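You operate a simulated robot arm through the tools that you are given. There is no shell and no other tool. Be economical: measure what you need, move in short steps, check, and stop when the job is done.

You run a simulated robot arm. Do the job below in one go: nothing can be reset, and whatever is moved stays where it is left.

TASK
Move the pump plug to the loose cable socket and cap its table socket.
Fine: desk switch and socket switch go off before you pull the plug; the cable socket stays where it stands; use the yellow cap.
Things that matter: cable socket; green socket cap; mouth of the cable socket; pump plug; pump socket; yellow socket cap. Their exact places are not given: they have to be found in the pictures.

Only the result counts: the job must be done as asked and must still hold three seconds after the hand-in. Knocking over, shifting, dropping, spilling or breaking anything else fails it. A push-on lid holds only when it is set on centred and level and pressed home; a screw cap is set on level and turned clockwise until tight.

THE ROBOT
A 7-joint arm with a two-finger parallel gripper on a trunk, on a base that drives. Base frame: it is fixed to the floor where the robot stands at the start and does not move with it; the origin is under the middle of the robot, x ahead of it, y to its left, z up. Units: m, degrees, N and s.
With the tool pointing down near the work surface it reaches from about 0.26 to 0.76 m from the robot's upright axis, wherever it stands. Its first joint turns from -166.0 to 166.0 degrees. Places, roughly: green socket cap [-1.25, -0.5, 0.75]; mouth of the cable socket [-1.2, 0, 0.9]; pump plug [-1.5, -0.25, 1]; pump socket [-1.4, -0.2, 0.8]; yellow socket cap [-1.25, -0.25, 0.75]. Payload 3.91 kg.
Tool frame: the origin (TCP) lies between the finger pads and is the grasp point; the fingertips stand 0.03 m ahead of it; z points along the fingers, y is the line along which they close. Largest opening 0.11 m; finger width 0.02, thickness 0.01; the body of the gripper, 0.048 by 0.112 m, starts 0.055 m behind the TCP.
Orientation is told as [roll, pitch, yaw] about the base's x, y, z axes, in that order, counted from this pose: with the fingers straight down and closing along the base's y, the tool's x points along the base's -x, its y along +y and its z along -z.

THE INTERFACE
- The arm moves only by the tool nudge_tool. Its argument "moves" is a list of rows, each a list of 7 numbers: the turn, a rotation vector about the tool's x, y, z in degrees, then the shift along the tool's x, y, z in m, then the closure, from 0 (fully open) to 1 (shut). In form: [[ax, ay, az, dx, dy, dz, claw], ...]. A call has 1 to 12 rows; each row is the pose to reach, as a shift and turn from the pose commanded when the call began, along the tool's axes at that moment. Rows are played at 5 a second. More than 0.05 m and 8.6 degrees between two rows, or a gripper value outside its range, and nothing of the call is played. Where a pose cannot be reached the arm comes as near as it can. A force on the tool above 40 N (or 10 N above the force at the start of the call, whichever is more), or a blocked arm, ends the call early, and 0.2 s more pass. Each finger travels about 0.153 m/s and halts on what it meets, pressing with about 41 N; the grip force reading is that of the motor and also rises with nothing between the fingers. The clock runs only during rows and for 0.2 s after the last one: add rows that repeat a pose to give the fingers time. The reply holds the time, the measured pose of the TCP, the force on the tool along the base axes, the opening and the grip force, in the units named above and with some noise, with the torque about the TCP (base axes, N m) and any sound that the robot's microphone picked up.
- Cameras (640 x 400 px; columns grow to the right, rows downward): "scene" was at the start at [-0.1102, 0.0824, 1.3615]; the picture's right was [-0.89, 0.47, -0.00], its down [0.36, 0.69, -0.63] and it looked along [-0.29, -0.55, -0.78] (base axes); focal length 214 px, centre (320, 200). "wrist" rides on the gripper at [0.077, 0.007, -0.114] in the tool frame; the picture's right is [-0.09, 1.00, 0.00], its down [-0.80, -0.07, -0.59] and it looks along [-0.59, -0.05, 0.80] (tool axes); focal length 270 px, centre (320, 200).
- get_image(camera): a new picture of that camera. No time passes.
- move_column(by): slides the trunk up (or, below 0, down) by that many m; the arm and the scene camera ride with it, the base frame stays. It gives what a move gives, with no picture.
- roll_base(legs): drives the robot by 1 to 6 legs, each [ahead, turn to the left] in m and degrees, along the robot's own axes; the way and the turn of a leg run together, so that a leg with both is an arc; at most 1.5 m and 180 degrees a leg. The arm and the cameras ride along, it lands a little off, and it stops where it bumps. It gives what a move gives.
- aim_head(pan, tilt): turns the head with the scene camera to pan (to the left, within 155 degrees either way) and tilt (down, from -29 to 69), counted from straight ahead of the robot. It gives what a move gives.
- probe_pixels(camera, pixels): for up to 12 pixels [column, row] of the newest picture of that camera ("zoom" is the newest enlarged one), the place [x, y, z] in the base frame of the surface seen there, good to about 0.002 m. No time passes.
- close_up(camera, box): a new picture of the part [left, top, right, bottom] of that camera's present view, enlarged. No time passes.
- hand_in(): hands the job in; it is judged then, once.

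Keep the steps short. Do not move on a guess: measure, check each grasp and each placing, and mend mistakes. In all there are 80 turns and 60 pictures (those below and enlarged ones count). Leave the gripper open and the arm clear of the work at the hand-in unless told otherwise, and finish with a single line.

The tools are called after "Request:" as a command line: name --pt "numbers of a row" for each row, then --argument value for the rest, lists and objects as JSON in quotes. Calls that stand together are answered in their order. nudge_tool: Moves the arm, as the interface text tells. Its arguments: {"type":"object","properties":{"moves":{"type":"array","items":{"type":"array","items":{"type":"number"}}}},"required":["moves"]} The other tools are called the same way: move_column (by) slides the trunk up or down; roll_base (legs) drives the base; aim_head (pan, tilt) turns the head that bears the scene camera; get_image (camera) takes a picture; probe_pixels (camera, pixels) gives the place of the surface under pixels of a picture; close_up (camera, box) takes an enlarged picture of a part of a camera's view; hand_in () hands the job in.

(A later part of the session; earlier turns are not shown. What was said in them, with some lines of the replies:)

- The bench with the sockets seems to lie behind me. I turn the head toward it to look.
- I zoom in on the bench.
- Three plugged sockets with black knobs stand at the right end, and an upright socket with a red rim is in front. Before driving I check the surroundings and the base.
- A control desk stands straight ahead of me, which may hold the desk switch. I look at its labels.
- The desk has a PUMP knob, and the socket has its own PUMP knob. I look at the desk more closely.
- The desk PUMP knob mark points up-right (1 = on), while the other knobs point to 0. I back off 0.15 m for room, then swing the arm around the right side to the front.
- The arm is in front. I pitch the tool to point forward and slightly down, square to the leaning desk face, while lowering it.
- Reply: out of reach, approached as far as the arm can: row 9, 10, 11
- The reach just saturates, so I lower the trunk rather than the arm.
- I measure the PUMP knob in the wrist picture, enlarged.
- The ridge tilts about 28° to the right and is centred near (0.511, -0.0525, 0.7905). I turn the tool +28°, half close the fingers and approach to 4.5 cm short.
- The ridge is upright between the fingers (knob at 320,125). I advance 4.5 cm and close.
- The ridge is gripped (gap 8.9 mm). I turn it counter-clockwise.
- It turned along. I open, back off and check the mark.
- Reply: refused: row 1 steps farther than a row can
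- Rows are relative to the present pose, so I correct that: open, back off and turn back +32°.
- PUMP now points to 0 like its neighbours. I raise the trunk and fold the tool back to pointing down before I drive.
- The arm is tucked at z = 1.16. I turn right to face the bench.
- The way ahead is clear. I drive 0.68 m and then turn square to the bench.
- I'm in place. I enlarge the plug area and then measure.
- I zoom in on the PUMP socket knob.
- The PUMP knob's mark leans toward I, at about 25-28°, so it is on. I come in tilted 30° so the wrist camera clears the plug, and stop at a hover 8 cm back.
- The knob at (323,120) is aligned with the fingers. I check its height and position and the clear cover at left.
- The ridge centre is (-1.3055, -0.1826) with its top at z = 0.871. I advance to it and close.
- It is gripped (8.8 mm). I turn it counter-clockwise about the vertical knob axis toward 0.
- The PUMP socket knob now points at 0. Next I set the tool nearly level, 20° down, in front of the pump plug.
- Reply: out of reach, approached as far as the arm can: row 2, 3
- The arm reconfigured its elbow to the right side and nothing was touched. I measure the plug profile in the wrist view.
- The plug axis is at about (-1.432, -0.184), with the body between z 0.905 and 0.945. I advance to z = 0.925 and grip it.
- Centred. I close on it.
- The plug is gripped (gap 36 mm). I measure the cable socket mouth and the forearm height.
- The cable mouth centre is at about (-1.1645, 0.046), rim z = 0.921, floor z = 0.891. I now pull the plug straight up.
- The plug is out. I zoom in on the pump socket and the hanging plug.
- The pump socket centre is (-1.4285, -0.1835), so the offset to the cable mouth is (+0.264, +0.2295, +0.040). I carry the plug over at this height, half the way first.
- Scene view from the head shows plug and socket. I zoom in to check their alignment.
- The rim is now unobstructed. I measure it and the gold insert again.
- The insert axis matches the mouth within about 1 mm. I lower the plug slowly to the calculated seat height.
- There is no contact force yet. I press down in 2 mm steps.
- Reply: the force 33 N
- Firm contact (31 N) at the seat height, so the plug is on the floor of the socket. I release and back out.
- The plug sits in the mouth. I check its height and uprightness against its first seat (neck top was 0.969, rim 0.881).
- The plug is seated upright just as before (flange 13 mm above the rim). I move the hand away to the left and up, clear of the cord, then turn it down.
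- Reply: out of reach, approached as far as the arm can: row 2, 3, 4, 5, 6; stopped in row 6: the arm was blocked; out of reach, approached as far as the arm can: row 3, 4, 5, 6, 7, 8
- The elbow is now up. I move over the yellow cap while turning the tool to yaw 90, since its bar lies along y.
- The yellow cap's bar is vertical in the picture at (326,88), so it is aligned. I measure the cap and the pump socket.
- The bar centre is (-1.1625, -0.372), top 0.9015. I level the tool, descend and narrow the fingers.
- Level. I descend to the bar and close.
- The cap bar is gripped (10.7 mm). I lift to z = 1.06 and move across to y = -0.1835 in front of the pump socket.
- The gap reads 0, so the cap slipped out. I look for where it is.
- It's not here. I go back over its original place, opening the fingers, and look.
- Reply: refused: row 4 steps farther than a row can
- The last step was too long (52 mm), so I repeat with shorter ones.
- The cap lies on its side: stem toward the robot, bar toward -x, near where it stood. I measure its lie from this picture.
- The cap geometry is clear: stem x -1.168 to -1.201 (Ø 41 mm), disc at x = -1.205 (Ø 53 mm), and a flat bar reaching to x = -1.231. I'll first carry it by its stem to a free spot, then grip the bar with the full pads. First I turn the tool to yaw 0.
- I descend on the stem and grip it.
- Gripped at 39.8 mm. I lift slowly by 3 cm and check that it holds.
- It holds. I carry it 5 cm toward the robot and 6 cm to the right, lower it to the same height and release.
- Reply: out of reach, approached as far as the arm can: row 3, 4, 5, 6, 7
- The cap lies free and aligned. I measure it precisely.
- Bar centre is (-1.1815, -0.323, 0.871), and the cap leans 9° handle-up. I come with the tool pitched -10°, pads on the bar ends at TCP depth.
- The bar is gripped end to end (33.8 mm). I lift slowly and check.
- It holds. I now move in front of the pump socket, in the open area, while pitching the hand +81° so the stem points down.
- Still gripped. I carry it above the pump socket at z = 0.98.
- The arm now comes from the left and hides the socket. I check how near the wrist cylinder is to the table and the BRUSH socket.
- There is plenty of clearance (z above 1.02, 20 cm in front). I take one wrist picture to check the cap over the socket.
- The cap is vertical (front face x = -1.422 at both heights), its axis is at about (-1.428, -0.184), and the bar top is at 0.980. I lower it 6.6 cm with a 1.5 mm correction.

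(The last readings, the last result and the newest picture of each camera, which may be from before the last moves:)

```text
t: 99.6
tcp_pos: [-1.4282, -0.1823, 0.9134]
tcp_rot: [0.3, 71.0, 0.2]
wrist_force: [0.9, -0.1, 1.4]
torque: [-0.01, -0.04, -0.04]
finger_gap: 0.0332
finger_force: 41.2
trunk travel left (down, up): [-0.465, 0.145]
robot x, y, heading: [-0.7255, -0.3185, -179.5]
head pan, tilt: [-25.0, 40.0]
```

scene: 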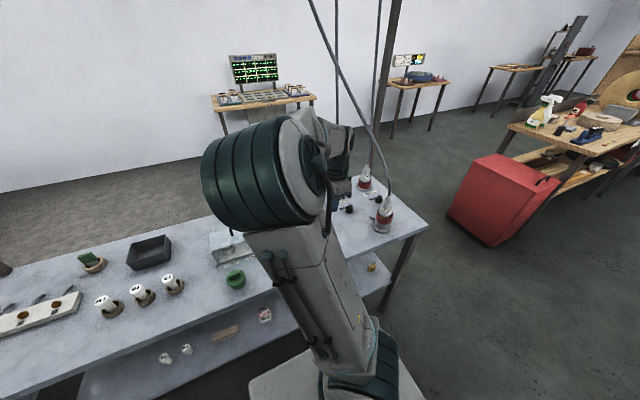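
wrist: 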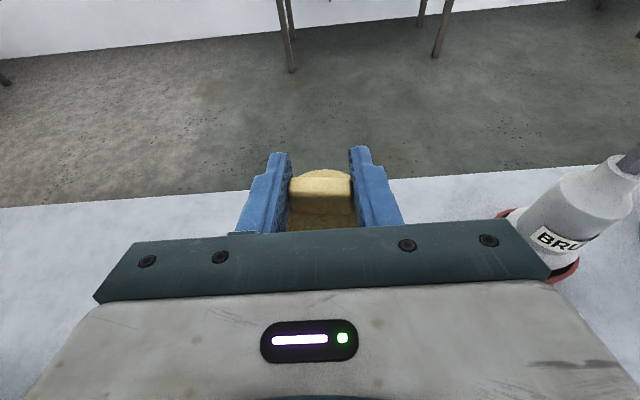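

It's in the socket with little force. I press on in small steps.

Request:
nudge_tool --pt "0 0 0 -0.0014 0 0.0005 1" --pt "0 0 0 -0.0028 0 0.001 1" --pt "0 0 0 -0.0043 0 0.0015 1" --pt "0 0 0 -0.0057 0 0.002 1" --pt "0 0 0 -0.0057 0 0.002 1"

```text
t: 100.8
tcp_pos: [-1.4265, -0.1828, 0.9105]
tcp_rot: [0.2, 71.3, 0.3]
wrist_force: [-2.2, -0.3, 21.2]
torque: [0.01, 0.18, -0.03]
finger_gap: 0.0333
finger_force: 41.6
trunk travel left (down, up): [-0.465, 0.145]
robot x, y, heading: [-0.728, -0.3161, -179.8]
head pan, tilt: [-25.0, 40.0]
```

Contact at 21 N, bar top about 0.911, which is the expected seat. I press a bit harder to drive it home.

Request:
nudge_tool --pt "0 0 0 -0.0014 0 0.0005 1" --pt "0 0 0 -0.0028 0 0.001 1" --pt "0 0 0 -0.0028 0 0.001 1"

```text
t: 101.6
tcp_pos: [-1.4255, -0.1828, 0.9085]
tcp_rot: [0.4, 71.6, 0.4]
wrist_force: [-4.1, -1.1, 32.9]
torque: [-0.1, 0.39, 0.0]
finger_gap: 0.0333
finger_force: 40.5
trunk travel left (down, up): [-0.465, 0.145]
robot x, y, heading: [-0.7238, -0.3201, -180.0]
head pan, tilt: [-25.0, 40.0]
```

33 N and firm. I ease off, open and back out.

Request:
nudge_tool --pt "0 0 0 0.004 0 -0.0014 1" --pt "0 0 0 0.004 0 -0.0014 0.7" --pt "0 0 0 0.004 0 -0.0014 0.4" --pt "0 0 0 0.004 0 -0.0014 0.4" --pt "0 0 0 0.004 0 -0.03 0.4" --pt "0 0 0 0.004 0 -0.07 0.4" --pt "0 0 0 0.004 0 -0.11 0.4" --pt "0 0 0 0.004 0 -0.15 0.4"

Request:
get_image --camera "wrist"

```text
t: 103.4
tcp_pos: [-1.2852, -0.1819, 0.9582]
tcp_rot: [0.2, 71.1, 0.0]
wrist_force: [-0.2, -0.6, 0.9]
torque: [0.05, 0.02, 0.0]
finger_gap: 0.0659
finger_force: 0.1
trunk travel left (down, up): [-0.465, 0.145]
robot x, y, heading: [-0.7263, -0.3156, -179.5]
head pan, tilt: [-25.0, 40.0]
```

```text
0 pictures are left
```

wrist: 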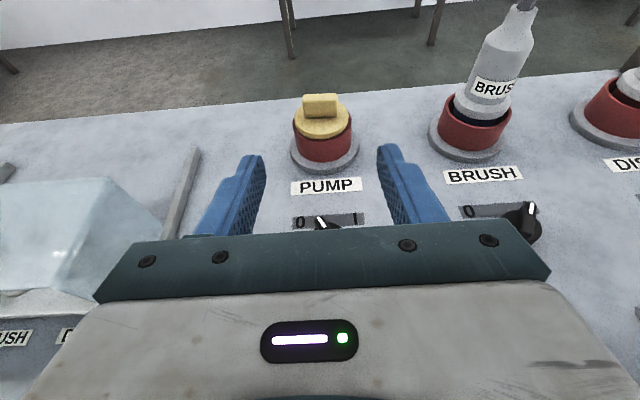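

The cap sits on the PUMP socket. I measure whether its disc is level and flush with the rim.

Request:
probe_pixels --camera "wrist" --pixels '[[298, 122], [346, 119], [322, 135], [322, 128], [312, 98], [332, 97], [320, 95], [297, 116], [346, 114], [305, 130], [340, 128], [322, 145]]'

```text
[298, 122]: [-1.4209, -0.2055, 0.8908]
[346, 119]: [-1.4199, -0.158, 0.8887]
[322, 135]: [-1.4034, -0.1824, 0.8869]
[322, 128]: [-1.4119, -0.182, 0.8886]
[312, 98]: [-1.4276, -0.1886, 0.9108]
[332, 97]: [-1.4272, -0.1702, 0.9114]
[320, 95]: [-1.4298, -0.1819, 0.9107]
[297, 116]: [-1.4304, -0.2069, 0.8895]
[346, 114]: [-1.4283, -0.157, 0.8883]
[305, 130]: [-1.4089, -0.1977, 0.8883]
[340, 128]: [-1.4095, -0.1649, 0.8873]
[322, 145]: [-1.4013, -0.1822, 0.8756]
```

The disc top is level at about 0.889 and flush on the rim (0.881 + 7 mm), and the bar top is at 0.911, its bottomed height. I open the hand and lift it clear.

Request:
nudge_tool --pt "0 0 0 0.02 0 -0.02 0.2" --pt "0 0 0 0.045 0 -0.035 0" --pt "0 0 0 0.07 0 -0.05 0" --pt "0 0 0 0.07 0 -0.05 0"

```text
t: 104.4
tcp_pos: [-1.2614, -0.1812, 1.038]
tcp_rot: [0.2, 71.0, 0.2]
wrist_force: [1.2, -0.7, 0.0]
torque: [-0.02, -0.01, -0.01]
finger_gap: 0.1098
finger_force: 0.2
trunk travel left (down, up): [-0.465, 0.145]
robot x, y, heading: [-0.7249, -0.319, -179.6]
head pan, tilt: [-25.0, 40.0]
```

The arm is clear, the gripper is open and no force shows. I hand in.

Request:
hand_in

```text
The job is handed in.
```

Handed in: both PUMP switches were turned off before the pull, the pump plug is in the cable socket, and the yellow cap, dropped once on the bench and picked up again, is pressed level onto the pump's table socket.
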